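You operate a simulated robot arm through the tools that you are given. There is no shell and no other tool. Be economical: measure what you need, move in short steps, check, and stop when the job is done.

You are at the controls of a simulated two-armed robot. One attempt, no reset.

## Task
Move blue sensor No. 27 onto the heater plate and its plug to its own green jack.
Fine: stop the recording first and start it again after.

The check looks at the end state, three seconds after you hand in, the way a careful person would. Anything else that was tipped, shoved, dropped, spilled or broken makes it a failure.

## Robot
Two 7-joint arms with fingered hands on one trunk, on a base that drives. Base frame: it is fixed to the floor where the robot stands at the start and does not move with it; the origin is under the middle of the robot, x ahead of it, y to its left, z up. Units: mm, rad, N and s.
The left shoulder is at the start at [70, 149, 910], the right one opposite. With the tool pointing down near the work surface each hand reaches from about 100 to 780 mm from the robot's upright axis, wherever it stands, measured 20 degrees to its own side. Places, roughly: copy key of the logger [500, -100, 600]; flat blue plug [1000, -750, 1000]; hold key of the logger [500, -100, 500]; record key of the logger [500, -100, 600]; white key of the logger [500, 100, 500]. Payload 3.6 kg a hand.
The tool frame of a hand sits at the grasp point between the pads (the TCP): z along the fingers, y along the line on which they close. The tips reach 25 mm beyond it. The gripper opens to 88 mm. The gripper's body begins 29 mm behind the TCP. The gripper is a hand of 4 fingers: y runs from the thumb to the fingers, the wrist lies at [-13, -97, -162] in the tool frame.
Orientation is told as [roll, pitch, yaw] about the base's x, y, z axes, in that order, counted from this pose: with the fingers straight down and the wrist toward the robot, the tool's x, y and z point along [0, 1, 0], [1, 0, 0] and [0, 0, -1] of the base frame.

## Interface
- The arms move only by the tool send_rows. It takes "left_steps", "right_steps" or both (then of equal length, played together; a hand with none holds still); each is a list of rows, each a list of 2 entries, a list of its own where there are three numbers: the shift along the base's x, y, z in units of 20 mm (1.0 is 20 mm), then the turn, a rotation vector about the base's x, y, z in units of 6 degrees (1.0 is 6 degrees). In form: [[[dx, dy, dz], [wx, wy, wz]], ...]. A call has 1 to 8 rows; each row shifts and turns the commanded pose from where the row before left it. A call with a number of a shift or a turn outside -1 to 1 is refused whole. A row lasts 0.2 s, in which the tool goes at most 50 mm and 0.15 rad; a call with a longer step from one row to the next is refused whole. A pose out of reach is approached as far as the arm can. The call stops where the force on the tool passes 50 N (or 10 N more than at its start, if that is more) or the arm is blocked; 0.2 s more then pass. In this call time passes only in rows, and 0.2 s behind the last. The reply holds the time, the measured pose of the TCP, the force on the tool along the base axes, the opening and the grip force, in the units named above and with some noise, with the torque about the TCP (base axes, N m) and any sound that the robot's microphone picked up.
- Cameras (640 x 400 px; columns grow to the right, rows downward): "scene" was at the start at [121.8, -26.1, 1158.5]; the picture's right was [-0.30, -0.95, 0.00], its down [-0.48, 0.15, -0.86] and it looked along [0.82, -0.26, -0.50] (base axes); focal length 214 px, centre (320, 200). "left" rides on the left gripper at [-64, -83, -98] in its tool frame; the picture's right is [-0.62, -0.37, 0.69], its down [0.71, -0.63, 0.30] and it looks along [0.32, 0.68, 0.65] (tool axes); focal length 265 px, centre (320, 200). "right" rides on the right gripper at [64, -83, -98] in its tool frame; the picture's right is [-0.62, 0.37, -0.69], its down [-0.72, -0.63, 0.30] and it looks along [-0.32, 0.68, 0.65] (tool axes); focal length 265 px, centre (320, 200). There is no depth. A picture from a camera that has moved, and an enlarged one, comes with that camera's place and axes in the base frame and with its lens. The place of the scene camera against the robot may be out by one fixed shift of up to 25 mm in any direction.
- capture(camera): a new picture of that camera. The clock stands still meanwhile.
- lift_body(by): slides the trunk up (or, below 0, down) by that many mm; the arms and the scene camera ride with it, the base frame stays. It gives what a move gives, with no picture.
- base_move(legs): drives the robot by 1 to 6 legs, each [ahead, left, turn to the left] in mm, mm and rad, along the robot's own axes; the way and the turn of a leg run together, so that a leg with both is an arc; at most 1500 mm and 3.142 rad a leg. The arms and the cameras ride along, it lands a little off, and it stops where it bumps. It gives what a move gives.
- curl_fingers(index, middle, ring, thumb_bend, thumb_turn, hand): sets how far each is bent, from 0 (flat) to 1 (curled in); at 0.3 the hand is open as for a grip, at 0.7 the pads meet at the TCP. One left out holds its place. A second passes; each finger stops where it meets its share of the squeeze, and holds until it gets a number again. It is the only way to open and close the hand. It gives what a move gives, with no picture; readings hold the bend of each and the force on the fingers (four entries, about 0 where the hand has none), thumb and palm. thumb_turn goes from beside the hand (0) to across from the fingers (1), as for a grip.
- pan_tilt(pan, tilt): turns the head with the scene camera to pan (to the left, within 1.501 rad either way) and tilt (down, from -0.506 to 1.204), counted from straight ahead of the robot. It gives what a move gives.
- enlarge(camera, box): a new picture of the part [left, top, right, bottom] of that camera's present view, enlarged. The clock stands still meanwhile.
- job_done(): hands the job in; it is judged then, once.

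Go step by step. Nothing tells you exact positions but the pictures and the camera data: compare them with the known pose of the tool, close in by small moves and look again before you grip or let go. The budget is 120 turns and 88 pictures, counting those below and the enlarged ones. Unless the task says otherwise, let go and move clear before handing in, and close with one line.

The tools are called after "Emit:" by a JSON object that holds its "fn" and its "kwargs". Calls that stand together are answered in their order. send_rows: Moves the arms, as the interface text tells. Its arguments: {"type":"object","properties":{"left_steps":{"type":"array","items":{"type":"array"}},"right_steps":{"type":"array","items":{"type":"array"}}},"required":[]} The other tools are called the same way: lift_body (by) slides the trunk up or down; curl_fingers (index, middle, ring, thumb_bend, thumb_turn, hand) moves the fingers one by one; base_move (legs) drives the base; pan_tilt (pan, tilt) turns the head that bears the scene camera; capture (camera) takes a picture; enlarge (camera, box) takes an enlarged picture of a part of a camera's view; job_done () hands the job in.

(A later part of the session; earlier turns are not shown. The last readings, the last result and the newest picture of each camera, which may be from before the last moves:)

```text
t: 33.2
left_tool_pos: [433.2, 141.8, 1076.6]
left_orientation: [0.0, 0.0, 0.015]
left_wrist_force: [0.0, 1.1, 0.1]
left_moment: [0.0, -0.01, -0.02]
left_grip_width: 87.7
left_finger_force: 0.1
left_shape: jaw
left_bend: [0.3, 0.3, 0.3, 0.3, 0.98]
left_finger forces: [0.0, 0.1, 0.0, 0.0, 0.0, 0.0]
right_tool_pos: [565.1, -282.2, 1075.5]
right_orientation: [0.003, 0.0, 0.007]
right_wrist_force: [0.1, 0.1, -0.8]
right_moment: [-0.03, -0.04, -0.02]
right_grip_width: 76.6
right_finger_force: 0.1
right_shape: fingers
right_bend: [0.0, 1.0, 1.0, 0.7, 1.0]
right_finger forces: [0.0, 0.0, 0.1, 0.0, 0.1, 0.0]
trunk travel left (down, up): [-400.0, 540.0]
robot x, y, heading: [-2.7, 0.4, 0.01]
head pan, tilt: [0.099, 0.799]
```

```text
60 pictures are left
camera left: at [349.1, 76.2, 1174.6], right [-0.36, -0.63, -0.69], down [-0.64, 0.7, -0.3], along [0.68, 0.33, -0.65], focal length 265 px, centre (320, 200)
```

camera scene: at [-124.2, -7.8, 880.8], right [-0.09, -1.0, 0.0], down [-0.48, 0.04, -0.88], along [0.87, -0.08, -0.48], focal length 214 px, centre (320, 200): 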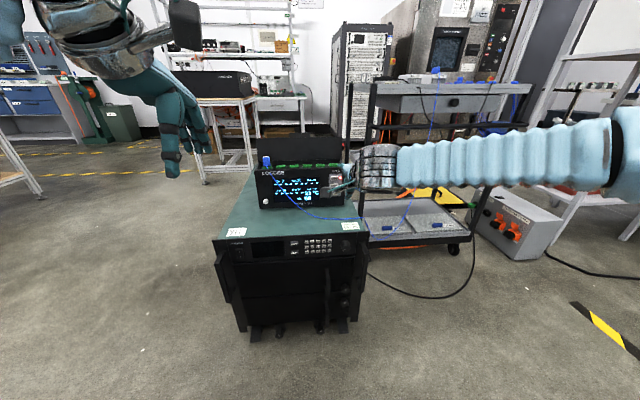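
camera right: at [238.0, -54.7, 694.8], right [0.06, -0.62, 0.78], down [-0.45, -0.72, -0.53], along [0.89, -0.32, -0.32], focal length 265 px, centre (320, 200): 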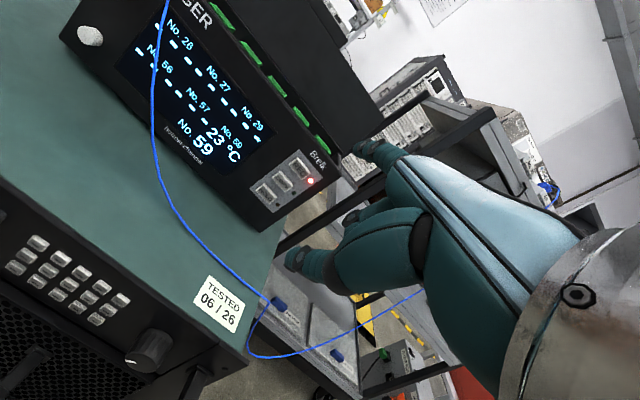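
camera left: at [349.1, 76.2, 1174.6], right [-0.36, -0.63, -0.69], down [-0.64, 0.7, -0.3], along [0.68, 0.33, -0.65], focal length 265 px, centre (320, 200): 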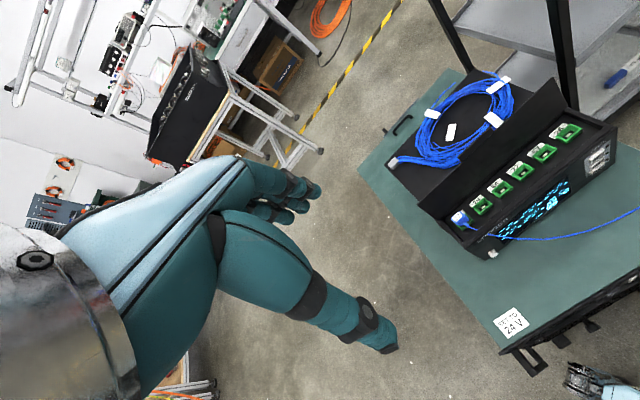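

Lamp off confirmed. Now I bring the left hand above the plug at (572,106), turned −90° so it closes along y, leaning back slightly from the flap.

Emit:
{"fn": "send_rows", "kwargs": {"left_steps": [[[0.3, -0.1, -0.6], [0, 0, -1]], [[0.3, -0.1, -0.6], [0, 0, -1]], [[0.3, -0.1, -0.6], [0, 0, -1]], [[0.3, -0.1, -0.6], [0, 0, -1]], [[0.3, -0.1, -0.6], [0, 0, -1]], [[0.3, -0.1, -0.6], [0, 0, -1]], [[0.3, -0.1, -0.6], [0, 0, -1]], [[0.3, -0.1, -0.6], [0, 0, -1]]]}}

Emit:
{"fn": "send_rows", "kwargs": {"left_steps": [[[0.4, -0.1, -0.6], [0, 0, -1]], [[0.4, -0.1, -0.6], [0, 0, -1]], [[0.4, -0.1, -0.6], [0, 0, -1]], [[0.4, -0.1, -0.6], [0, 0, -1]], [[0.4, -0.1, -0.6], [0, 0, -1]], [[0.4, -0.1, -0.6], [0, 0, -1]], [[0.4, 0, -0.6], [0, 0, -1]], [[0.4, 0, -0.6], [0, 0, -0.2]]]}}

Emit:
{"fn": "send_rows", "kwargs": {"left_steps": [[[0, 0, -0.8], [0, -1, 0]], [[0, 0, -0.8], [0, -1, 0]], [[0, 0, -0.8], [0, -1, 0]], [[0, 0, -0.8], [0, -0.3, 0]]]}}

Emit:
{"fn": "capture", "kwargs": {"camera": "left"}}

Emit:
{"fn": "capture", "kwargs": {"camera": "scene"}}

```text
t: 35.0
left_tool_pos: [479.4, 125.8, 980.7]
left_orientation: [-0.002, 0.0, -0.824]
left_wrist_force: [-0.2, -0.1, 0.8]
left_moment: [-0.01, 0.02, 0.02]
left_grip_width: 87.4
left_finger_force: 0.1
left_shape: jaw
left_bend: [0.3, 0.3, 0.3, 0.3, 0.98]
left_finger forces: [0.0, 0.0, 0.0, 0.0, 0.0, 0.1]
right_tool_pos: [565.6, -280.5, 1076.1]
right_orientation: [0.005, 0.001, 0.006]
right_wrist_force: [0.0, -0.3, -0.4]
right_moment: [0.02, 0.02, -0.04]
right_grip_width: 76.5
right_finger_force: 0.1
right_shape: fingers
right_bend: [0.0, 1.0, 1.0, 0.7, 1.0]
right_finger forces: [0.1, 0.0, 0.0, 0.0, 0.0, 0.0]
trunk travel left (down, up): [-400.0, 540.0]
robot x, y, heading: [-0.8, 2.0, 0.012]
head pan, tilt: [0.099, 0.799]
```

```text
t: 36.8
left_tool_pos: [541.9, 114.4, 883.2]
left_orientation: [-0.002, 0.0, -1.577]
left_wrist_force: [0.2, 0.0, 0.0]
left_moment: [-0.04, -0.04, 0.0]
left_grip_width: 87.8
left_finger_force: 0.1
left_shape: jaw
left_bend: [0.3, 0.3, 0.3, 0.3, 0.98]
left_finger forces: [0.0, 0.0, 0.1, 0.0, 0.1, 0.0]
right_tool_pos: [565.4, -281.9, 1076.4]
right_orientation: [0.004, 0.002, 0.007]
right_wrist_force: [-0.2, 0.3, 0.1]
right_moment: [0.01, 0.0, 0.0]
right_grip_width: 76.7
right_finger_force: 0.0
right_shape: fingers
right_bend: [0.0, 1.0, 1.0, 0.7, 1.0]
right_finger forces: [0.1, 0.1, 0.0, 0.0, 0.0, 0.0]
trunk travel left (down, up): [-400.0, 540.0]
robot x, y, heading: [-3.4, 2.0, 0.011]
head pan, tilt: [0.099, 0.799]
```

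```text
t: 37.8
left_tool_pos: [543.2, 114.1, 817.4]
left_orientation: [0.348, 0.001, -1.576]
left_wrist_force: [0.6, -0.9, -1.5]
left_moment: [0.01, 0.01, -0.03]
left_grip_width: 87.8
left_finger_force: 0.0
left_shape: jaw
left_bend: [0.3, 0.3, 0.3, 0.3, 0.98]
left_finger forces: [0.0, 0.0, 0.1, 0.0, 0.0, 0.0]
right_tool_pos: [566.5, -282.4, 1075.2]
right_orientation: [0.005, 0.0, 0.007]
right_wrist_force: [0.0, 0.3, 0.0]
right_moment: [-0.03, -0.02, -0.02]
right_grip_width: 76.5
right_finger_force: 0.1
right_shape: fingers
right_bend: [0.0, 1.0, 1.0, 0.7, 1.0]
right_finger forces: [0.1, 0.1, 0.0, 0.1, 0.0, 0.0]
trunk travel left (down, up): [-400.0, 540.0]
robot x, y, heading: [-1.3, 3.3, 0.012]
head pan, tilt: [0.099, 0.799]
```

```text
59 pictures are left
camera left: at [449.7, 196.6, 887.8], right [-0.35, 0.37, -0.86], down [0.78, 0.63, -0.04], along [0.52, -0.69, -0.51], focal length 265 px, centre (320, 200)
```

left: 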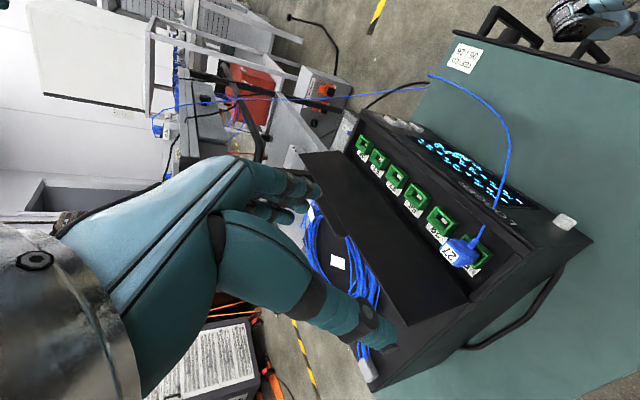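

```text
58 pictures are left
camera scene: at [115.9, 12.3, 1134.9], right [0.11, -0.99, 0.0], down [-0.71, -0.08, -0.7], along [0.69, 0.08, -0.72], focal length 214 px, centre (320, 200)
```

scene: 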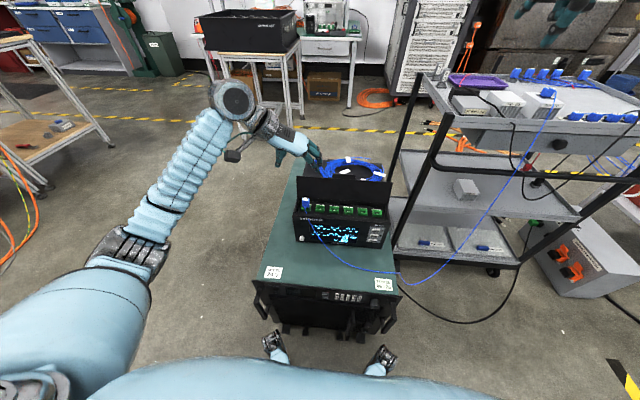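

The plug is near (570,105), top at z≈660. I partly close the fingers, curl the ring away from the flap, and descend to z≈710 for a closer look.

Emit:
{"fn": "curl_fingers", "kwargs": {"hand": "left", "index": 0.45, "middle": 0.45, "ring": 1, "thumb_bend": 0.45, "thumb_turn": 1}}

Emit:
{"fn": "send_rows", "kwargs": {"left_steps": [[[0.2, -0.1, -0.7], [0, 0, 0]], [[0.2, -0.1, -0.7], [0, 0, 0]], [[0.2, -0.1, -0.7], [0, 0, 0]], [[0.2, 0, -0.7], [0, 0, 0]], [[0.2, 0, -0.7], [0, 0, 0]], [[0.1, 0, -0.7], [0, 0, 0]], [[0, 0, -0.7], [0, 0, 0]]]}}

Emit:
{"fn": "capture", "kwargs": {"camera": "left"}}

Emit:
{"fn": "enlarge", "kwargs": {"camera": "scene", "box": [250, 130, 410, 250]}}

```text
t: 38.8
left_tool_pos: [544.5, 113.5, 817.4]
left_orientation: [0.346, 0.002, -1.576]
left_wrist_force: [0.0, 0.1, 0.1]
left_moment: [0.0, 0.0, 0.06]
left_grip_width: 53.2
left_finger_force: 0.0
left_shape: fingers
left_bend: [0.45, 0.45, 1.0, 0.45, 0.99]
left_finger forces: [0.0, 0.0, 0.0, 0.0, 0.0, 0.1]
right_tool_pos: [565.5, -282.1, 1075.0]
right_orientation: [0.002, 0.0, 0.007]
right_wrist_force: [-0.7, 0.4, -0.1]
right_moment: [-0.04, 0.02, -0.03]
right_grip_width: 76.5
right_finger_force: 0.1
right_shape: fingers
right_bend: [0.0, 1.0, 1.0, 0.7, 1.0]
right_finger forces: [0.1, 0.0, 0.0, 0.1, 0.0, 0.2]
trunk travel left (down, up): [-400.0, 540.0]
robot x, y, heading: [-1.9, -1.2, 0.014]
head pan, tilt: [0.099, 0.799]
```

```text
t: 40.4
left_tool_pos: [566.5, 107.9, 721.3]
left_orientation: [0.345, 0.003, -1.577]
left_wrist_force: [0.7, -0.3, 0.2]
left_moment: [0.02, -0.01, 0.01]
left_grip_width: 53.1
left_finger_force: 0.1
left_shape: fingers
left_bend: [0.45, 0.45, 1.0, 0.45, 0.99]
left_finger forces: [0.1, 0.0, 0.1, 0.0, 0.0, 0.0]
right_tool_pos: [565.6, -282.3, 1076.9]
right_orientation: [0.003, 0.001, 0.008]
right_wrist_force: [-1.1, 0.2, -0.4]
right_moment: [0.0, 0.04, -0.01]
right_grip_width: 76.1
right_finger_force: 0.0
right_shape: fingers
right_bend: [0.0, 1.0, 1.0, 0.7, 1.0]
right_finger forces: [0.1, 0.0, 0.1, 0.0, 0.0, 0.1]
trunk travel left (down, up): [-400.0, 540.0]
robot x, y, heading: [-0.2, 2.5, 0.015]
head pan, tilt: [0.099, 0.799]
```

```text
57 pictures are left
camera left: at [472.7, 190.9, 792.6], right [-0.35, 0.37, -0.86], down [0.78, 0.63, -0.04], along [0.52, -0.69, -0.51], focal length 265 px, centre (320, 200)
```

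left: 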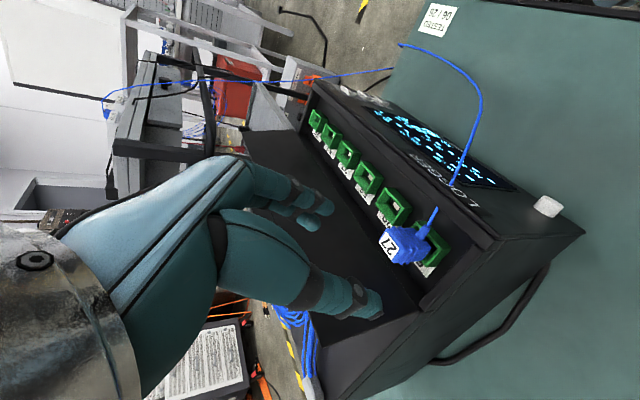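

```text
3.33 times, centred on (330, 190) of scene
camera zoom: at [115.7, 12.4, 1134.9], right [0.11, -0.99, 0.0], down [-0.71, -0.08, -0.7], along [0.69, 0.08, -0.72], focal length 715 px, centre (287, 233)
```

zoom: 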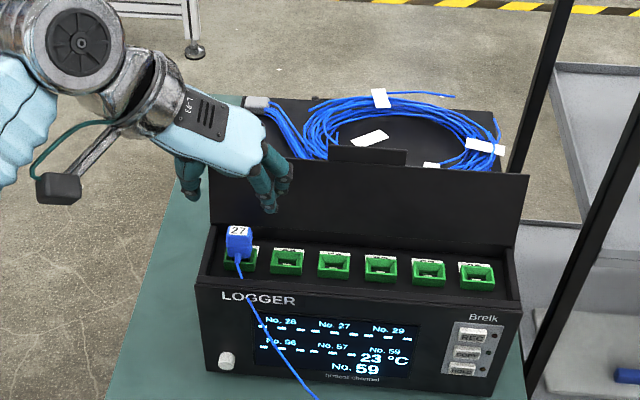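

The plug top is at about (570,106,660), right under the TCP. Descending 45 mm, then checking.

Emit:
{"fn": "send_rows", "kwargs": {"left_steps": [[[0.1, -0.05, -0.5], [0, 0, 0]], [[0.1, 0, -0.5], [0, 0, 0]], [[0, 0, -0.5], [0, 0, 0]], [[0, 0, -0.5], [0, 0, 0]], [[0, 0, -0.25], [0, 0, 0]]]}}

Emit:
{"fn": "capture", "kwargs": {"camera": "left"}}

Emit:
{"fn": "enlarge", "kwargs": {"camera": "scene", "box": [270, 150, 370, 225]}}

```text
t: 41.6
left_tool_pos: [571.2, 107.1, 676.3]
left_orientation: [0.347, 0.001, -1.577]
left_wrist_force: [0.0, -0.5, 0.7]
left_moment: [-0.01, 0.02, 0.04]
left_grip_width: 53.1
left_finger_force: 0.0
left_shape: fingers
left_bend: [0.45, 0.45, 1.0, 0.45, 0.99]
left_finger forces: [0.0, 0.1, 0.0, 0.0, 0.0, 0.1]
right_tool_pos: [565.1, -282.1, 1075.2]
right_orientation: [0.004, -0.002, 0.007]
right_wrist_force: [-0.1, 0.4, 0.0]
right_moment: [0.02, -0.02, 0.0]
right_grip_width: 76.4
right_finger_force: 0.1
right_shape: fingers
right_bend: [0.0, 1.0, 1.0, 0.7, 1.0]
right_finger forces: [0.1, 0.1, 0.0, 0.0, 0.0, 0.0]
trunk travel left (down, up): [-400.0, 540.0]
robot x, y, heading: [0.2, 1.9, 0.006]
head pan, tilt: [0.099, 0.799]
```

```text
55 pictures are left
camera left: at [476.6, 190.0, 747.4], right [-0.35, 0.37, -0.86], down [0.78, 0.63, -0.04], along [0.52, -0.69, -0.51], focal length 265 px, centre (320, 200)
```

left: 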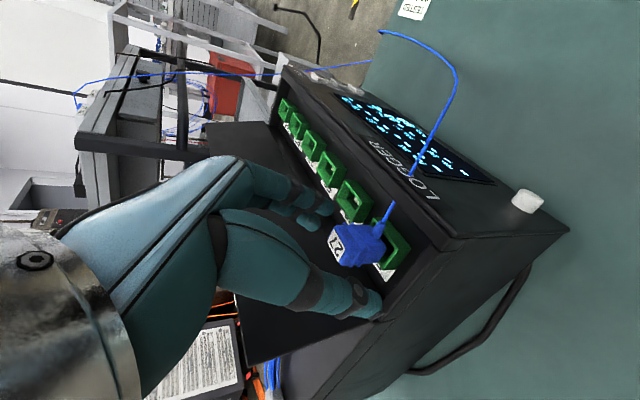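

```text
5.33 times, centred on (320, 188) of scene
camera zoom: at [115.5, 12.3, 1134.9], right [0.11, -0.99, 0.0], down [-0.71, -0.08, -0.7], along [0.69, 0.08, -0.72], focal length 1144 px, centre (320, 267)
```

zoom: 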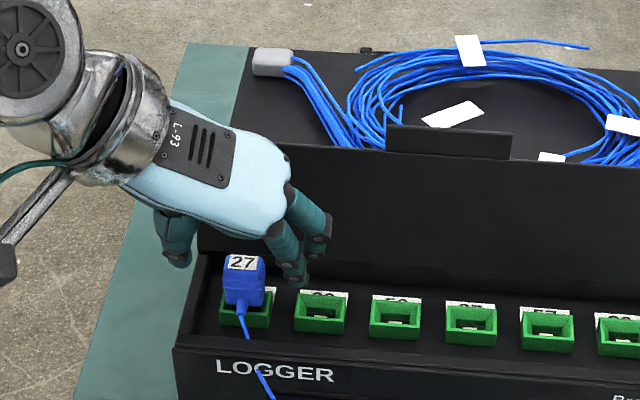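

Well centred. Lowering to z≈657 and closing index, middle and thumb gently.

Emit:
{"fn": "send_rows", "kwargs": {"left_steps": [[[0, 0, -0.5], [0, 0, 0]], [[0, 0, -0.45], [0, 0, 0]]]}}

Emit:
{"fn": "curl_fingers", "kwargs": {"hand": "left", "index": 0.6, "middle": 0.6, "thumb_bend": 0.6}}

Emit:
{"fn": "capture", "kwargs": {"camera": "left"}}

Emit:
{"fn": "enlarge", "kwargs": {"camera": "scene", "box": [270, 150, 370, 225]}}

```text
t: 42.2
left_tool_pos: [569.9, 107.8, 658.3]
left_orientation: [0.345, 0.0, -1.575]
left_wrist_force: [0.6, -0.6, -0.5]
left_moment: [-0.01, 0.01, -0.01]
left_grip_width: 52.9
left_finger_force: 0.0
left_shape: fingers
left_bend: [0.45, 0.45, 1.0, 0.45, 0.99]
left_finger forces: [0.1, 0.0, 0.0, 0.0, 0.1, 0.0]
right_tool_pos: [565.1, -282.0, 1076.2]
right_orientation: [0.003, 0.002, 0.007]
right_wrist_force: [0.2, 0.4, 0.2]
right_moment: [-0.01, -0.03, 0.01]
right_grip_width: 76.5
right_finger_force: 0.0
right_shape: fingers
right_bend: [0.0, 1.0, 1.0, 0.7, 1.0]
right_finger forces: [0.0, 0.1, 0.0, 0.1, 0.0, 0.0]
trunk travel left (down, up): [-400.0, 540.0]
robot x, y, heading: [-1.7, 1.4, 0.011]
head pan, tilt: [0.099, 0.799]
```

```text
t: 43.2
left_tool_pos: [569.6, 106.9, 657.7]
left_orientation: [0.345, 0.002, -1.575]
left_wrist_force: [-0.5, -2.0, -0.2]
left_moment: [0.0, 0.0, 0.03]
left_grip_width: 21.4
left_finger_force: 0.5
left_shape: fingers
left_bend: [0.58, 0.6, 1.0, 0.6, 1.0]
left_finger forces: [0.8, 0.2, 0.0, 0.0, 0.0, 0.0]
right_tool_pos: [565.1, -281.9, 1075.4]
right_orientation: [0.002, 0.001, 0.007]
right_wrist_force: [0.4, -0.3, 1.1]
right_moment: [0.01, 0.02, -0.02]
right_grip_width: 76.6
right_finger_force: 0.1
right_shape: fingers
right_bend: [0.0, 1.0, 1.0, 0.7, 1.0]
right_finger forces: [0.0, 0.0, 0.0, 0.1, 0.0, 0.0]
trunk travel left (down, up): [-400.0, 540.0]
robot x, y, heading: [-1.2, 2.1, 0.014]
head pan, tilt: [0.099, 0.799]
```

```text
53 pictures are left
camera left: at [476.5, 190.3, 728.5], right [-0.35, 0.37, -0.86], down [0.78, 0.63, -0.04], along [0.52, -0.69, -0.51], focal length 265 px, centre (320, 200)
```

left: 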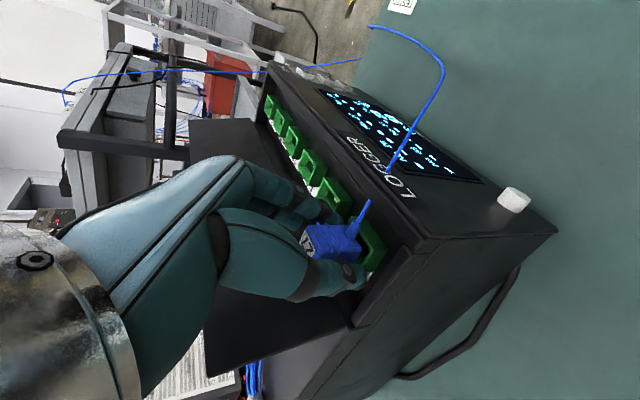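

```text
5.33 times, centred on (320, 188) of scene
camera zoom: at [115.6, 12.2, 1134.9], right [0.11, -0.99, 0.0], down [-0.71, -0.08, -0.7], along [0.69, 0.08, -0.72], focal length 1144 px, centre (320, 267)
```

zoom: 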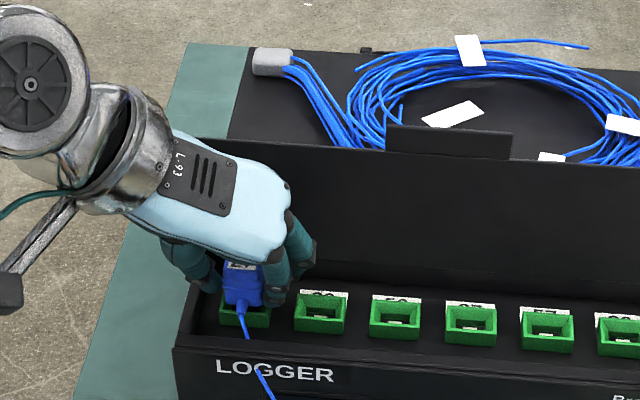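

Fingers have reached the plug on both sides. Tightening the grip and then pulling straight up.

Emit:
{"fn": "curl_fingers", "kwargs": {"hand": "left", "index": 0.75, "middle": 0.75, "thumb_bend": 0.75}}

Emit:
{"fn": "send_rows", "kwargs": {"left_steps": [[[0, 0, 0.2], [0, 0, 0]], [[0, 0, 0.2], [0, 0, 0]], [[0, 0, 0.3], [0, 0, 0]], [[0, 0, 0.4], [0, 0, 0]]]}}

Emit:
{"fn": "enlarge", "kwargs": {"camera": "scene", "box": [270, 150, 370, 225]}}

```text
t: 44.2
left_tool_pos: [571.3, 107.1, 656.7]
left_orientation: [0.344, 0.002, -1.576]
left_wrist_force: [9.2, -7.9, -3.8]
left_moment: [-0.03, -0.09, 0.11]
left_grip_width: 15.0
left_finger_force: 15.7
left_shape: fingers
left_bend: [0.56, 0.72, 1.0, 0.66, 1.0]
left_finger forces: [11.0, 11.0, 0.0, 0.0, 9.4, 0.1]
right_tool_pos: [566.9, -282.5, 1073.9]
right_orientation: [0.005, 0.002, 0.007]
right_wrist_force: [0.0, 0.5, 0.0]
right_moment: [-0.03, -0.02, 0.01]
right_grip_width: 76.5
right_finger_force: 0.2
right_shape: fingers
right_bend: [0.0, 1.0, 1.0, 0.7, 1.0]
right_finger forces: [0.1, 0.0, 0.1, 0.1, 0.0, 0.0]
trunk travel left (down, up): [-400.0, 540.0]
robot x, y, heading: [-3.1, 1.9, 0.01]
head pan, tilt: [0.099, 0.799]
```

```text
t: 45.2
left_tool_pos: [570.4, 107.2, 679.7]
left_orientation: [0.345, 0.002, -1.576]
left_wrist_force: [-0.6, -0.7, -0.8]
left_moment: [0.0, -0.02, 0.01]
left_grip_width: 14.6
left_finger_force: 11.4
left_shape: fingers
left_bend: [0.71, 0.74, 1.0, 0.66, 1.0]
left_finger forces: [9.1, 3.4, 0.0, 0.0, 11.0, 0.1]
right_tool_pos: [565.1, -281.8, 1074.9]
right_orientation: [0.004, -0.002, 0.006]
right_wrist_force: [0.4, 0.0, 0.2]
right_moment: [0.0, 0.01, 0.02]
right_grip_width: 76.6
right_finger_force: 0.1
right_shape: fingers
right_bend: [0.0, 1.0, 1.0, 0.7, 1.0]
right_finger forces: [0.1, 0.1, 0.1, 0.0, 0.0, 0.1]
trunk travel left (down, up): [-400.0, 540.0]
robot x, y, heading: [-1.9, 0.3, 0.013]
head pan, tilt: [0.099, 0.799]
```

```text
5.33 times, centred on (320, 188) of scene
camera zoom: at [116.0, 12.1, 1134.8], right [0.11, -0.99, 0.0], down [-0.71, -0.08, -0.7], along [0.69, 0.08, -0.72], focal length 1144 px, centre (320, 267)
```

zoom: 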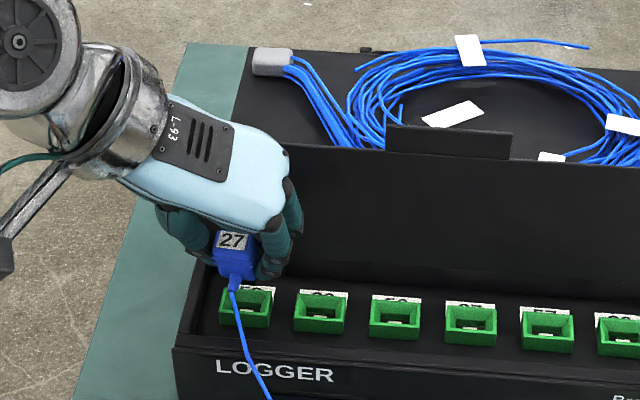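

The plug is out. I'll raise it a little and check its attitude in the hand.

Emit:
{"fn": "send_rows", "kwargs": {"left_steps": [[[0, 0, 0.7], [0, 0, 0]], [[0, 0, 0.7], [0, 0, 0]]]}}

Emit:
{"fn": "enlarge", "kwargs": {"camera": "left", "box": [200, 120, 440, 320]}}

Emit:
{"fn": "enlarge", "kwargs": {"camera": "scene", "box": [280, 150, 360, 210]}}

```text
t: 45.8
left_tool_pos: [569.9, 108.1, 707.8]
left_orientation: [0.344, 0.001, -1.575]
left_wrist_force: [-0.9, 0.3, 0.5]
left_moment: [0.03, 0.01, 0.0]
left_grip_width: 14.7
left_finger_force: 11.5
left_shape: fingers
left_bend: [0.71, 0.74, 1.0, 0.66, 1.0]
left_finger forces: [9.1, 3.1, 0.0, 0.0, 10.9, 0.0]
right_tool_pos: [564.9, -281.7, 1075.6]
right_orientation: [0.003, 0.0, 0.008]
right_wrist_force: [0.2, -0.2, -0.7]
right_moment: [0.01, 0.01, 0.02]
right_grip_width: 76.3
right_finger_force: 0.0
right_shape: fingers
right_bend: [0.0, 1.0, 1.0, 0.7, 1.0]
right_finger forces: [0.0, 0.0, 0.1, 0.0, 0.0, 0.1]
trunk travel left (down, up): [-400.0, 540.0]
robot x, y, heading: [3.3, -1.2, 0.013]
head pan, tilt: [0.099, 0.799]
```

```text
2.00 times, centred on (320, 220) of left
camera zoom: at [476.1, 190.5, 779.0], right [-0.35, 0.37, -0.86], down [0.78, 0.63, -0.04], along [0.52, -0.69, -0.51], focal length 531 px, centre (320, 160)
```

zoom: 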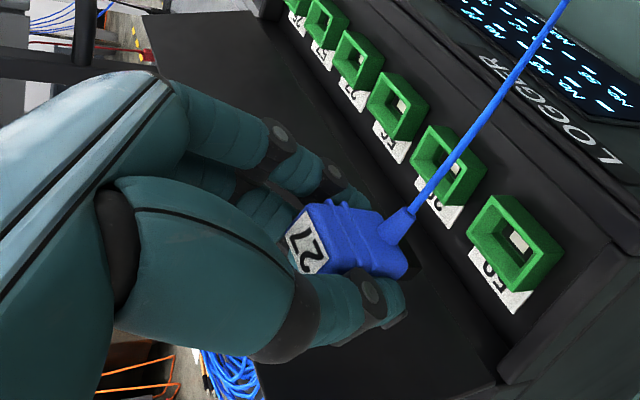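

```text
6.67 times, centred on (320, 180) of scene
camera zoom: at [115.6, 12.2, 1134.9], right [0.11, -0.99, 0.0], down [-0.71, -0.08, -0.7], along [0.69, 0.08, -0.72], focal length 1430 px, centre (320, 333)
```

zoom: 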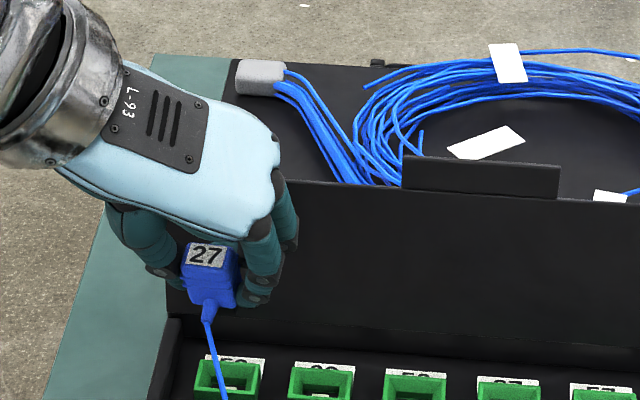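

I need a more accurate look at the plug's tilt.

Emit:
{"fn": "enlarge", "kwargs": {"camera": "left", "box": [295, 205, 375, 275]}}

Emit:
{"fn": "enlarge", "kwargs": {"camera": "scene", "box": [290, 175, 330, 205]}}

```text
5.71 times, centred on (335, 240) of left
camera zoom: at [476.1, 190.5, 779.0], right [-0.35, 0.37, -0.86], down [0.78, 0.63, -0.04], along [0.52, -0.69, -0.51], focal length 1517 px, centre (234, -29)
```

zoom: 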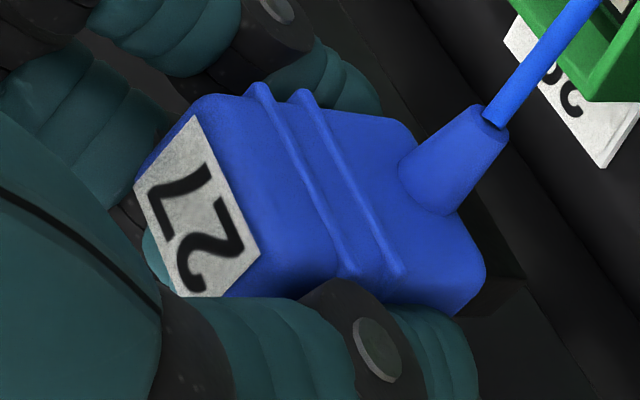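

```text
13.33 times, centred on (310, 190) of scene
camera zoom: at [115.6, 12.2, 1134.9], right [0.11, -0.99, 0.0], down [-0.71, -0.08, -0.7], along [0.69, 0.08, -0.72], focal length 2860 px, centre (453, 333)
```

zoom: 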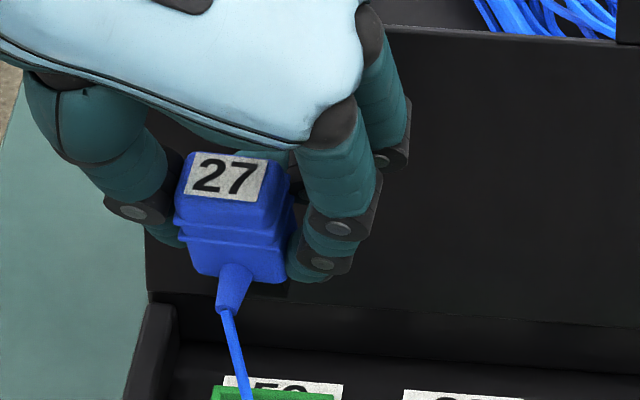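

The plug is held nearly upright with a few degrees of tilt; I correct part of that while carrying it −131 mm in y to above jack 27.

Emit:
{"fn": "send_rows", "kwargs": {"left_steps": [[[0, -0.9, 0], [0, 0.2, 0.1]], [[0, -1, 0], [-0.1, 0.2, 0.1]], [[0, -1, 0], [-0.1, 0.2, 0.1]], [[0, -1, 0], [-0.1, 0.2, 0.1]], [[0, -1, 0], [0, 0, 0.1]], [[0, -1, 0], [0, 0, 0]], [[0, -0.7, -0.5], [0, 0, 0]]]}}

Emit:
{"fn": "enlarge", "kwargs": {"camera": "left", "box": [280, 170, 440, 280]}}

Emit:
{"fn": "enlarge", "kwargs": {"camera": "scene", "box": [320, 170, 390, 222]}}

```text
t: 47.4
left_tool_pos: [569.9, -24.4, 700.0]
left_orientation: [0.26, -0.026, -1.524]
left_wrist_force: [1.0, -0.3, -1.0]
left_moment: [0.0, -0.01, -0.04]
left_grip_width: 14.3
left_finger_force: 11.9
left_shape: fingers
left_bend: [0.71, 0.74, 1.0, 0.66, 1.0]
left_finger forces: [9.1, 3.1, 0.1, 0.0, 10.9, 0.0]
right_tool_pos: [566.7, -281.2, 1075.7]
right_orientation: [0.003, -0.001, 0.005]
right_wrist_force: [0.3, 0.6, 0.1]
right_moment: [0.02, 0.01, 0.04]
right_grip_width: 76.4
right_finger_force: 0.1
right_shape: fingers
right_bend: [0.0, 1.0, 1.0, 0.7, 1.0]
right_finger forces: [0.0, 0.0, 0.1, 0.1, 0.0, 0.0]
trunk travel left (down, up): [-400.0, 540.0]
robot x, y, heading: [-5.2, -0.4, 0.009]
head pan, tilt: [0.099, 0.799]
```

```text
3.64 times, centred on (360, 225) of left
camera zoom: at [477.4, 55.5, 775.3], right [-0.44, 0.32, -0.84], down [0.74, 0.66, -0.13], along [0.51, -0.67, -0.53], focal length 965 px, centre (174, 109)
```

zoom: 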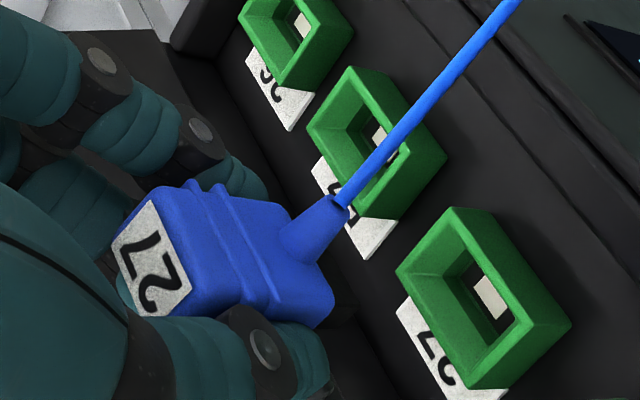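

```text
7.69 times, centred on (355, 196) of scene
camera zoom: at [115.7, 12.2, 1134.9], right [0.11, -0.99, 0.0], down [-0.71, -0.08, -0.7], along [0.69, 0.08, -0.72], focal length 1650 px, centre (51, 231)
```

zoom: 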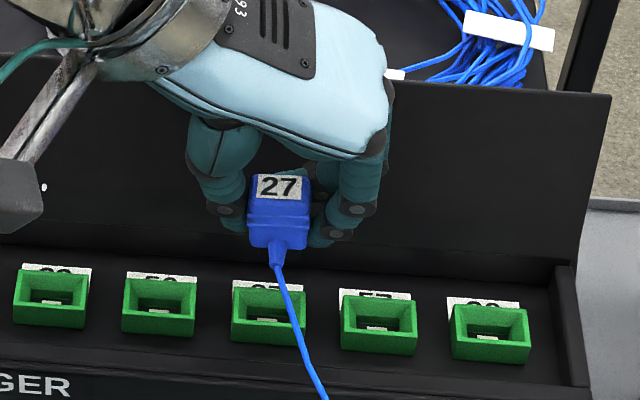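

Plug looks upright and about 4 mm short in x. Shifting and lowering to just above the socket.

Emit:
{"fn": "send_rows", "kwargs": {"left_steps": [[[0.2, 0.05, -0.3], [0, 0, 0]], [[0, 0, -0.4], [0, 0, 0]], [[0, 0, -0.3], [0, 0, 0]]]}}

Emit:
{"fn": "enlarge", "kwargs": {"camera": "left", "box": [280, 170, 440, 280]}}

Emit:
{"fn": "enlarge", "kwargs": {"camera": "scene", "box": [320, 170, 390, 222]}}

```text
t: 48.2
left_tool_pos: [574.1, -23.3, 678.4]
left_orientation: [0.26, -0.028, -1.522]
left_wrist_force: [0.0, -0.4, -0.2]
left_moment: [-0.03, -0.01, -0.02]
left_grip_width: 14.4
left_finger_force: 11.6
left_shape: fingers
left_bend: [0.71, 0.74, 1.0, 0.66, 1.0]
left_finger forces: [9.2, 3.0, 0.0, 0.0, 10.8, 0.0]
right_tool_pos: [566.1, -282.2, 1076.0]
right_orientation: [0.005, 0.0, 0.007]
right_wrist_force: [-0.5, -0.4, 0.3]
right_moment: [0.0, -0.01, 0.0]
right_grip_width: 76.7
right_finger_force: 0.0
right_shape: fingers
right_bend: [0.0, 1.0, 1.0, 0.7, 1.0]
right_finger forces: [0.0, 0.1, 0.0, 0.1, 0.1, 0.1]
trunk travel left (down, up): [-400.0, 540.0]
robot x, y, heading: [-5.0, 1.5, 0.011]
head pan, tilt: [0.099, 0.799]
```

```text
3.64 times, centred on (360, 225) of left
camera zoom: at [481.4, 57.1, 754.5], right [-0.44, 0.32, -0.84], down [0.74, 0.66, -0.13], along [0.51, -0.67, -0.53], focal length 965 px, centre (174, 109)
```

zoom: 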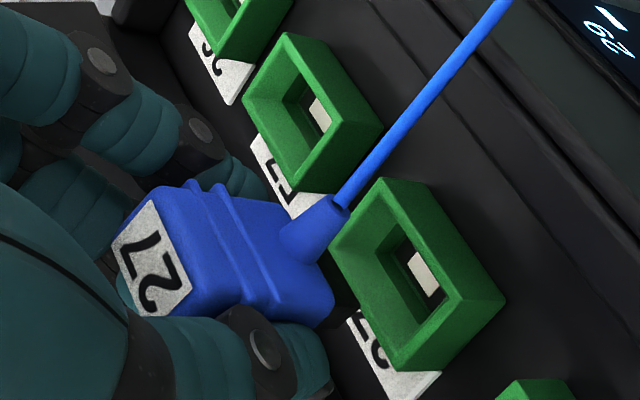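

```text
7.69 times, centred on (355, 196) of scene
camera zoom: at [115.7, 12.3, 1134.9], right [0.11, -0.99, 0.0], down [-0.71, -0.08, -0.7], along [0.69, 0.08, -0.72], focal length 1650 px, centre (51, 231)
```

zoom: 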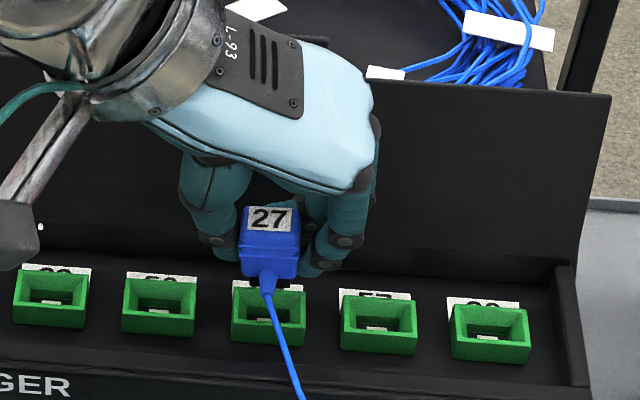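

Label and socket agree to about 1 mm. Lowering gently into the socket.

Emit:
{"fn": "send_rows", "kwargs": {"left_steps": [[[0, 0, -0.2], [0, 0, 0]], [[0, 0, -0.2], [0, 0, 0]], [[0, 0, -0.2], [0, 0, 0]], [[0, 0, -0.15], [0, 0, 0]]]}}

Emit:
{"fn": "enlarge", "kwargs": {"camera": "scene", "box": [320, 170, 390, 222]}}

```text
t: 49.2
left_tool_pos: [574.1, -23.0, 662.7]
left_orientation: [0.26, -0.028, -1.522]
left_wrist_force: [0.4, 0.2, 0.0]
left_moment: [0.01, -0.03, 0.06]
left_grip_width: 14.7
left_finger_force: 11.6
left_shape: fingers
left_bend: [0.71, 0.74, 1.0, 0.66, 1.0]
left_finger forces: [9.1, 3.0, 0.0, 0.0, 10.8, 0.0]
right_tool_pos: [565.9, -281.2, 1075.4]
right_orientation: [0.004, -0.001, 0.007]
right_wrist_force: [-0.2, -0.2, 0.5]
right_moment: [0.0, 0.04, -0.01]
right_grip_width: 76.5
right_finger_force: 0.0
right_shape: fingers
right_bend: [0.0, 1.0, 1.0, 0.7, 1.0]
right_finger forces: [0.0, 0.0, 0.0, 0.0, 0.0, 0.1]
trunk travel left (down, up): [-400.0, 540.0]
robot x, y, heading: [0.1, 5.4, 0.012]
head pan, tilt: [0.099, 0.799]
```

```text
7.69 times, centred on (355, 196) of scene
camera zoom: at [115.7, 12.3, 1134.9], right [0.11, -0.99, 0.0], down [-0.71, -0.08, -0.7], along [0.69, 0.08, -0.72], focal length 1650 px, centre (51, 231)
```

zoom: 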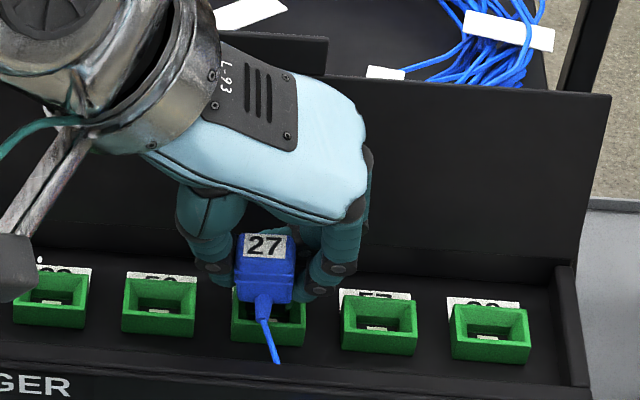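

No contact yet; a few millimetres further.

Emit:
{"fn": "send_rows", "kwargs": {"left_steps": [[[0, 0, -0.1], [0, 0, 0]], [[0, 0, -0.1], [0, 0, 0]]]}}

Emit:
{"fn": "enlarge", "kwargs": {"camera": "left", "box": [280, 170, 440, 280]}}

```text
t: 49.8
left_tool_pos: [574.6, -22.9, 661.1]
left_orientation: [0.262, -0.03, -1.522]
left_wrist_force: [-1.8, 0.1, 3.1]
left_moment: [-0.01, 0.05, -0.01]
left_grip_width: 14.8
left_finger_force: 12.0
left_shape: fingers
left_bend: [0.71, 0.74, 1.0, 0.66, 1.0]
left_finger forces: [9.8, 3.4, 0.0, 0.1, 10.8, 0.0]
right_tool_pos: [564.4, -281.7, 1075.9]
right_orientation: [0.004, 0.0, 0.007]
right_wrist_force: [0.1, 0.9, -0.1]
right_moment: [0.0, -0.02, -0.01]
right_grip_width: 76.2
right_finger_force: 0.1
right_shape: fingers
right_bend: [0.0, 1.0, 1.0, 0.7, 1.0]
right_finger forces: [0.1, 0.0, 0.1, 0.1, 0.0, 0.0]
trunk travel left (down, up): [-400.0, 540.0]
robot x, y, heading: [1.7, 3.2, 0.015]
head pan, tilt: [0.099, 0.799]
```

```text
3.64 times, centred on (360, 225) of left
camera zoom: at [482.2, 57.1, 736.1], right [-0.44, 0.32, -0.84], down [0.74, 0.66, -0.13], along [0.52, -0.68, -0.53], focal length 965 px, centre (174, 109)
```

zoom: 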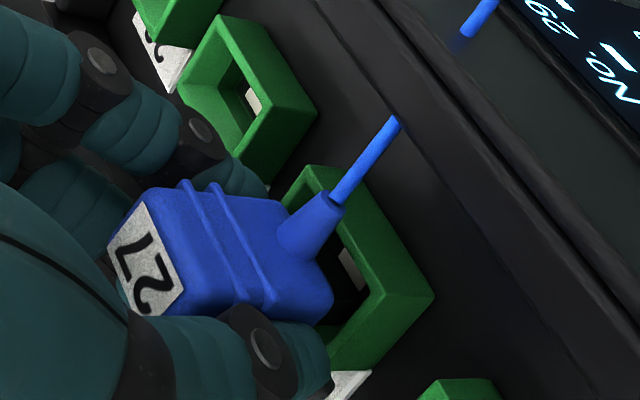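

Geometry now matches the way the plug sat originally, with first contact at 3 N. I press down a little more to seat it.

Emit:
{"fn": "send_rows", "kwargs": {"left_steps": [[[-0.05, 0, -0.1], [0, 0, 0]], [[0, 0, -0.1], [0, 0, 0]]]}}

Emit:
{"fn": "enlarge", "kwargs": {"camera": "scene", "box": [320, 170, 390, 222]}}

```text
t: 50.4
left_tool_pos: [573.2, -23.1, 657.1]
left_orientation: [0.261, -0.03, -1.524]
left_wrist_force: [-2.0, -2.6, 4.3]
left_moment: [-0.06, 0.05, 0.0]
left_grip_width: 14.8
left_finger_force: 12.3
left_shape: fingers
left_bend: [0.71, 0.74, 1.0, 0.66, 1.0]
left_finger forces: [11.1, 2.9, 0.0, 0.1, 10.2, 0.1]
right_tool_pos: [564.0, -283.1, 1076.5]
right_orientation: [0.004, 0.0, 0.005]
right_wrist_force: [0.4, 0.3, -0.2]
right_moment: [0.01, 0.03, -0.03]
right_grip_width: 76.4
right_finger_force: 0.0
right_shape: fingers
right_bend: [0.0, 1.0, 1.0, 0.7, 1.0]
right_finger forces: [0.1, 0.1, 0.1, 0.1, 0.0, 0.1]
trunk travel left (down, up): [-400.0, 540.0]
robot x, y, heading: [-3.1, 0.5, 0.013]
head pan, tilt: [0.099, 0.799]
```

```text
7.69 times, centred on (355, 196) of scene
camera zoom: at [114.2, 12.2, 1135.1], right [0.11, -0.99, 0.0], down [-0.71, -0.08, -0.7], along [0.69, 0.08, -0.72], focal length 1650 px, centre (51, 231)
```

zoom: 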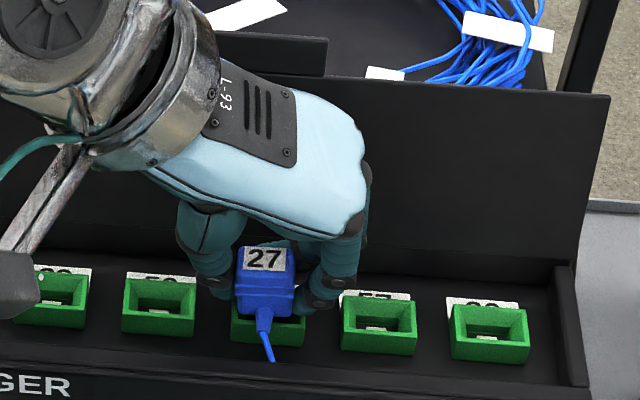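

It's at about the original seating depth; one more small push to feel the bottom.

Emit:
{"fn": "send_rows", "kwargs": {"left_steps": [[[0, 0, -0.1], [0, 0, 0]], [[0, 0, -0.1], [0, 0, 0]]]}}

```text
t: 51.0
left_tool_pos: [573.2, -23.4, 655.4]
left_orientation: [0.267, -0.032, -1.523]
left_wrist_force: [-0.7, -1.5, 17.5]
left_moment: [-0.09, 0.04, 0.03]
left_grip_width: 14.3
left_finger_force: 15.6
left_shape: fingers
left_bend: [0.71, 0.75, 1.0, 0.66, 1.0]
left_finger forces: [14.5, 4.9, 0.0, 0.1, 11.5, 0.0]
right_tool_pos: [563.0, -281.9, 1077.3]
right_orientation: [0.004, -0.002, 0.008]
right_wrist_force: [-0.4, 0.0, -0.4]
right_moment: [0.0, -0.01, -0.01]
right_grip_width: 76.5
right_finger_force: 0.0
right_shape: fingers
right_bend: [0.0, 1.0, 1.0, 0.7, 1.0]
right_finger forces: [0.1, 0.0, 0.1, 0.1, 0.0, 0.0]
trunk travel left (down, up): [-400.0, 540.0]
robot x, y, heading: [0.3, 1.7, 0.016]
head pan, tilt: [0.099, 0.799]
```

Solid bottom at 17 N: seated. Opening the fingers and backing up.

Emit:
{"fn": "curl_fingers", "kwargs": {"hand": "left", "index": 0.45, "middle": 0.45, "thumb_bend": 0.45}}

Emit:
{"fn": "send_rows", "kwargs": {"left_steps": [[[0, 0, 0.4], [0, 0, 0]], [[0, 0, 0.6], [0, 0, 0]], [[0, 0, 1], [0, 0, 0]], [[0, 0, 1], [0, 0, 0]], [[0, 0, 1], [0, 0, 0]], [[-0.2, 0, 1], [0, 0, 0]]]}}

Emit:
{"fn": "enlarge", "kwargs": {"camera": "left", "box": [270, 80, 500, 270]}}

Emit:
{"fn": "enlarge", "kwargs": {"camera": "scene", "box": [290, 170, 400, 252]}}

```text
t: 52.0
left_tool_pos: [572.6, -24.9, 651.1]
left_orientation: [0.261, -0.026, -1.524]
left_wrist_force: [-1.6, -5.3, 4.7]
left_moment: [-0.08, 0.03, -0.02]
left_grip_width: 32.7
left_finger_force: 6.1
left_shape: fingers
left_bend: [0.51, 0.45, 1.0, 0.55, 1.0]
left_finger forces: [3.5, 0.0, 0.0, 0.1, 9.3, 0.0]
right_tool_pos: [564.2, -281.8, 1076.5]
right_orientation: [0.006, -0.001, 0.008]
right_wrist_force: [0.2, -0.8, 0.1]
right_moment: [0.01, 0.01, 0.02]
right_grip_width: 76.5
right_finger_force: 0.0
right_shape: fingers
right_bend: [0.0, 1.0, 1.0, 0.7, 1.0]
right_finger forces: [0.0, 0.1, 0.0, 0.1, 0.0, 0.0]
trunk travel left (down, up): [-400.0, 540.0]
robot x, y, heading: [-1.8, -0.5, 0.01]
head pan, tilt: [0.099, 0.799]
```

```text
t: 53.4
left_tool_pos: [567.7, -21.2, 751.9]
left_orientation: [0.26, -0.03, -1.524]
left_wrist_force: [0.1, -0.8, 0.0]
left_moment: [0.01, -0.01, 0.0]
left_grip_width: 52.2
left_finger_force: 0.1
left_shape: fingers
left_bend: [0.45, 0.45, 1.0, 0.45, 0.99]
left_finger forces: [0.0, 0.0, 0.1, 0.0, 0.0, 0.0]
right_tool_pos: [565.2, -282.8, 1076.3]
right_orientation: [0.004, 0.001, 0.005]
right_wrist_force: [0.0, -0.2, -0.1]
right_moment: [0.03, 0.02, -0.01]
right_grip_width: 76.6
right_finger_force: 0.1
right_shape: fingers
right_bend: [0.0, 1.0, 1.0, 0.7, 1.0]
right_finger forces: [0.0, 0.1, 0.0, 0.0, 0.1, 0.0]
trunk travel left (down, up): [-400.0, 540.0]
robot x, y, heading: [-1.4, 1.6, 0.01]
head pan, tilt: [0.099, 0.799]
```

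```text
2.11 times, centred on (385, 175) of left
camera zoom: at [476.2, 59.1, 827.9], right [-0.44, 0.32, -0.84], down [0.74, 0.66, -0.13], along [0.51, -0.68, -0.53], focal length 559 px, centre (183, 253)
```

zoom: 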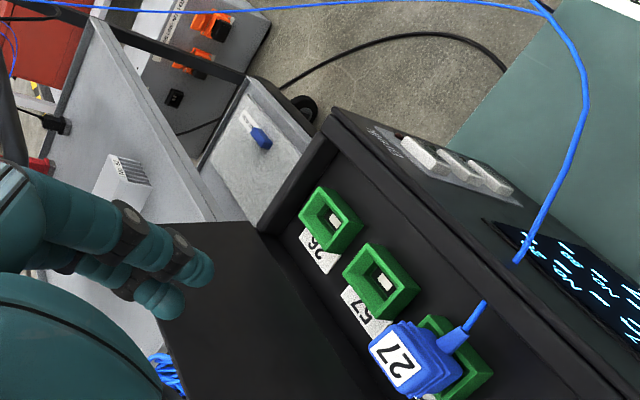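

```text
4.88 times, centred on (345, 211) of scene
camera zoom: at [115.2, 12.4, 1134.9], right [0.11, -0.99, 0.0], down [-0.71, -0.08, -0.7], along [0.69, 0.08, -0.72], focal length 1046 px, centre (198, 146)
```

zoom: 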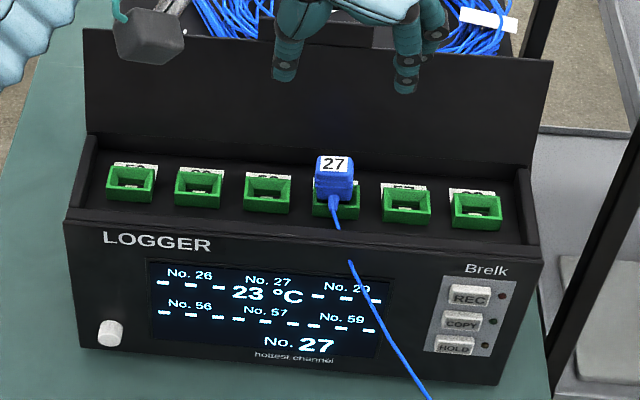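

The logger now shows No. 27 = 23 °C on its own jack. Next I retract both arms and drive over to the trolley, staying behind the floor cable.

Emit:
{"fn": "send_rows", "kwargs": {"left_steps": [[[-0.3, 0.2, 1], [0, 0.3, 0]], [[-0.5, 0.2, 1], [0, 0.5, 0]], [[-0.5, 0.5, 1], [0, 0.5, 0]], [[-0.5, 0.5, 1], [0, 0.5, 0]], [[-0.5, 0.5, 1], [0, 0.5, 0]], [[-0.5, 0.5, 1], [0, 0.2, 0]], [[-0.5, 0.5, 1], [0, 0, 0]], [[-0.5, 0.5, 1], [0, 0, 0]]], "right_steps": [[[-1, 0, 0], [0, 0, 0]], [[-1, 0, 0], [0, 0, 0]], [[-1, 0, 0], [0, 0, 0]], [[-1, 0, 0], [0, 0, 0]], [[-1, 0, 0], [0, 0, 0]], [[-1, 0, 0], [0, 0, 0]], [[-1, 0, 0], [0, 0, 0]], [[-1, 0, 0], [0, 0, 0]]]}}

Emit:
{"fn": "send_rows", "kwargs": {"left_steps": [[[-0.2, 0.8, 1], [0, 0, 1]], [[-0.2, 0.8, 1], [0, 0, 1]], [[-0.2, 0.8, 1], [0, 0, 1]], [[-0.2, 0.5, 1], [0, 0, 1]], [[-0.2, 0.5, 1], [0, 0, 1]], [[-0.2, 0.5, 1], [0, 0, 1]], [[-0.2, 0.5, 1], [0, 0, 1]], [[-0.2, 0.5, 1], [0, 0, 0.5]]]}}

Emit:
{"fn": "base_move", "kwargs": {"legs": [[0, -700, 0], [150, 0, 0]]}}

Emit:
{"fn": "pan_tilt", "kwargs": {"pan": 0.1, "tilt": 0.5}}

Emit:
{"fn": "capture", "kwargs": {"camera": "scene"}}

```text
t: 55.2
left_tool_pos: [491.5, 45.0, 912.1]
left_orientation: [0.0, -0.013, -1.516]
left_wrist_force: [0.6, -0.9, -0.2]
left_moment: [0.01, -0.04, -0.01]
left_grip_width: 52.1
left_finger_force: 0.1
left_shape: fingers
left_bend: [0.45, 0.45, 1.0, 0.45, 0.99]
left_finger forces: [0.0, 0.1, 0.0, 0.0, 0.0, 0.0]
right_tool_pos: [403.2, -283.6, 1078.2]
right_orientation: [0.001, -0.001, 0.007]
right_wrist_force: [0.2, -0.4, 0.4]
right_moment: [0.02, 0.01, 0.0]
right_grip_width: 76.4
right_finger_force: 0.0
right_shape: fingers
right_bend: [0.0, 1.0, 1.0, 0.7, 1.0]
right_finger forces: [0.0, 0.0, 0.0, 0.0, 0.1, 0.0]
trunk travel left (down, up): [-400.0, 540.0]
robot x, y, heading: [-3.9, 2.6, 0.013]
head pan, tilt: [0.099, 0.799]
```

```text
t: 57.0
left_tool_pos: [461.1, 142.2, 1069.9]
left_orientation: [-0.002, -0.015, -0.731]
left_wrist_force: [0.0, -0.9, 0.4]
left_moment: [-0.02, 0.01, 0.02]
left_grip_width: 51.8
left_finger_force: 0.0
left_shape: fingers
left_bend: [0.45, 0.45, 1.0, 0.45, 0.99]
left_finger forces: [0.1, 0.0, 0.0, 0.0, 0.0, 0.1]
right_tool_pos: [403.7, -281.6, 1077.6]
right_orientation: [0.004, -0.001, 0.006]
right_wrist_force: [0.0, 0.0, -0.8]
right_moment: [0.03, -0.01, 0.02]
right_grip_width: 76.3
right_finger_force: 0.1
right_shape: fingers
right_bend: [0.0, 1.0, 1.0, 0.7, 1.0]
right_finger forces: [0.1, 0.0, 0.0, 0.1, 0.0, 0.0]
trunk travel left (down, up): [-400.0, 540.0]
robot x, y, heading: [-1.3, 0.3, 0.012]
head pan, tilt: [0.099, 0.799]
```

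```text
t: 68.5
left_tool_pos: [618.6, -562.3, 1069.8]
left_orientation: [-0.002, -0.016, -0.745]
left_wrist_force: [0.9, 0.1, -0.4]
left_moment: [0.01, 0.01, -0.01]
left_grip_width: 52.1
left_finger_force: 0.2
left_shape: fingers
left_bend: [0.45, 0.45, 1.0, 0.45, 0.99]
left_finger forces: [0.0, 0.1, 0.0, 0.0, 0.0, 0.0]
right_tool_pos: [557.5, -987.0, 1078.4]
right_orientation: [0.004, -0.001, -0.005]
right_wrist_force: [0.2, 1.0, 0.0]
right_moment: [0.02, 0.01, 0.01]
right_grip_width: 76.4
right_finger_force: 0.0
right_shape: fingers
right_bend: [0.0, 1.0, 1.0, 0.7, 1.0]
right_finger forces: [0.0, 0.0, 0.0, 0.0, 0.1, 0.0]
trunk travel left (down, up): [-400.0, 540.0]
robot x, y, heading: [158.6, -698.8, 0.001]
head pan, tilt: [0.099, 0.799]
```

```text
t: 69.3
left_tool_pos: [620.0, -563.4, 1070.3]
left_orientation: [0.0, -0.016, -0.744]
left_wrist_force: [0.2, -0.1, 0.4]
left_moment: [-0.01, 0.01, -0.01]
left_grip_width: 52.1
left_finger_force: 0.2
left_shape: fingers
left_bend: [0.45, 0.45, 1.0, 0.45, 0.99]
left_finger forces: [0.0, 0.0, 0.0, 0.1, 0.0, 0.0]
right_tool_pos: [557.0, -986.5, 1076.6]
right_orientation: [0.002, -0.001, -0.006]
right_wrist_force: [0.0, -0.3, -0.7]
right_moment: [0.0, -0.02, -0.03]
right_grip_width: 76.6
right_finger_force: 0.2
right_shape: fingers
right_bend: [0.0, 1.0, 1.0, 0.7, 1.0]
right_finger forces: [0.0, 0.1, 0.0, 0.0, 0.1, 0.0]
trunk travel left (down, up): [-400.0, 540.0]
robot x, y, heading: [158.0, -696.3, 0.001]
head pan, tilt: [0.099, 0.499]
```

```text
37 pictures are left
camera scene: at [284.8, -688.0, 1160.8], right [0.1, -0.99, 0.0], down [-0.48, -0.05, -0.88], along [0.87, 0.09, -0.48], focal length 214 px, centre (320, 200)
```

scene: 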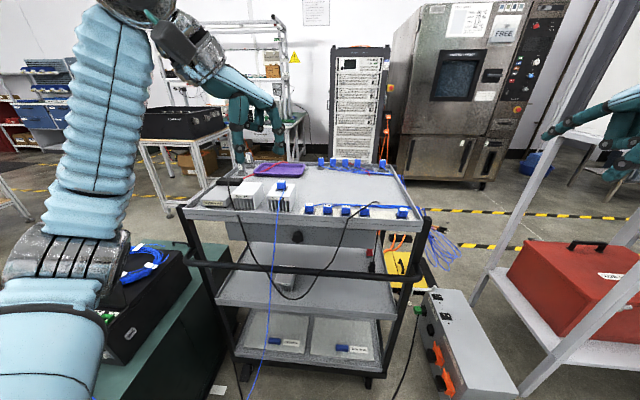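

I'm in front of the trolley. Zooming on its top.

Emit:
{"fn": "enlarge", "kwargs": {"camera": "scene", "box": [180, 150, 330, 245]}}

Emit:
{"fn": "capture", "kwargs": {"camera": "left"}}

```text
4.21 times, centred on (255, 198) of scene
camera zoom: at [284.8, -688.0, 1160.8], right [0.1, -0.99, 0.0], down [-0.48, -0.05, -0.88], along [0.87, 0.09, -0.48], focal length 903 px, centre (594, 210)
```

zoom: 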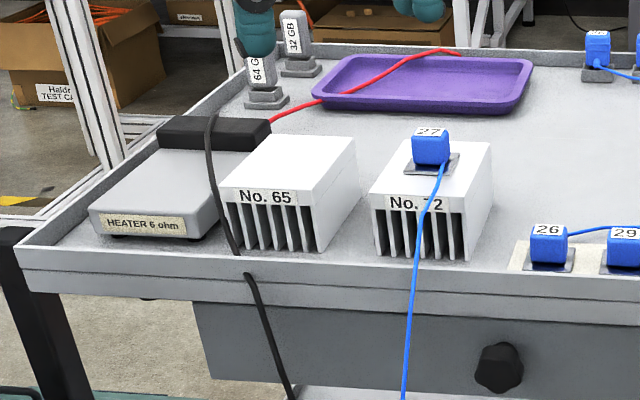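

```text
35 pictures are left
camera left: at [512.6, -553.5, 1167.1], right [-0.68, -0.21, -0.7], down [0.02, 0.95, -0.31], along [0.73, -0.23, -0.64], focal length 265 px, centre (320, 200)
```

left: 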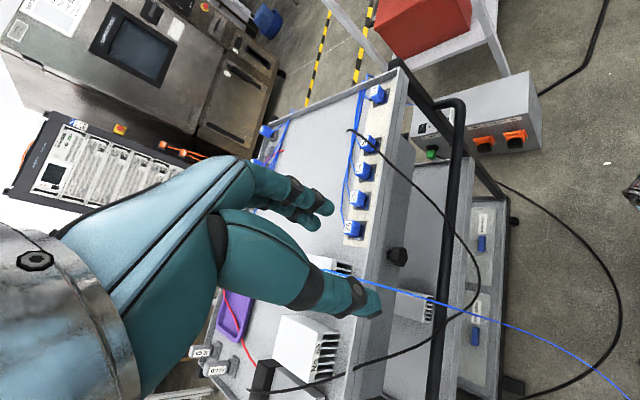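

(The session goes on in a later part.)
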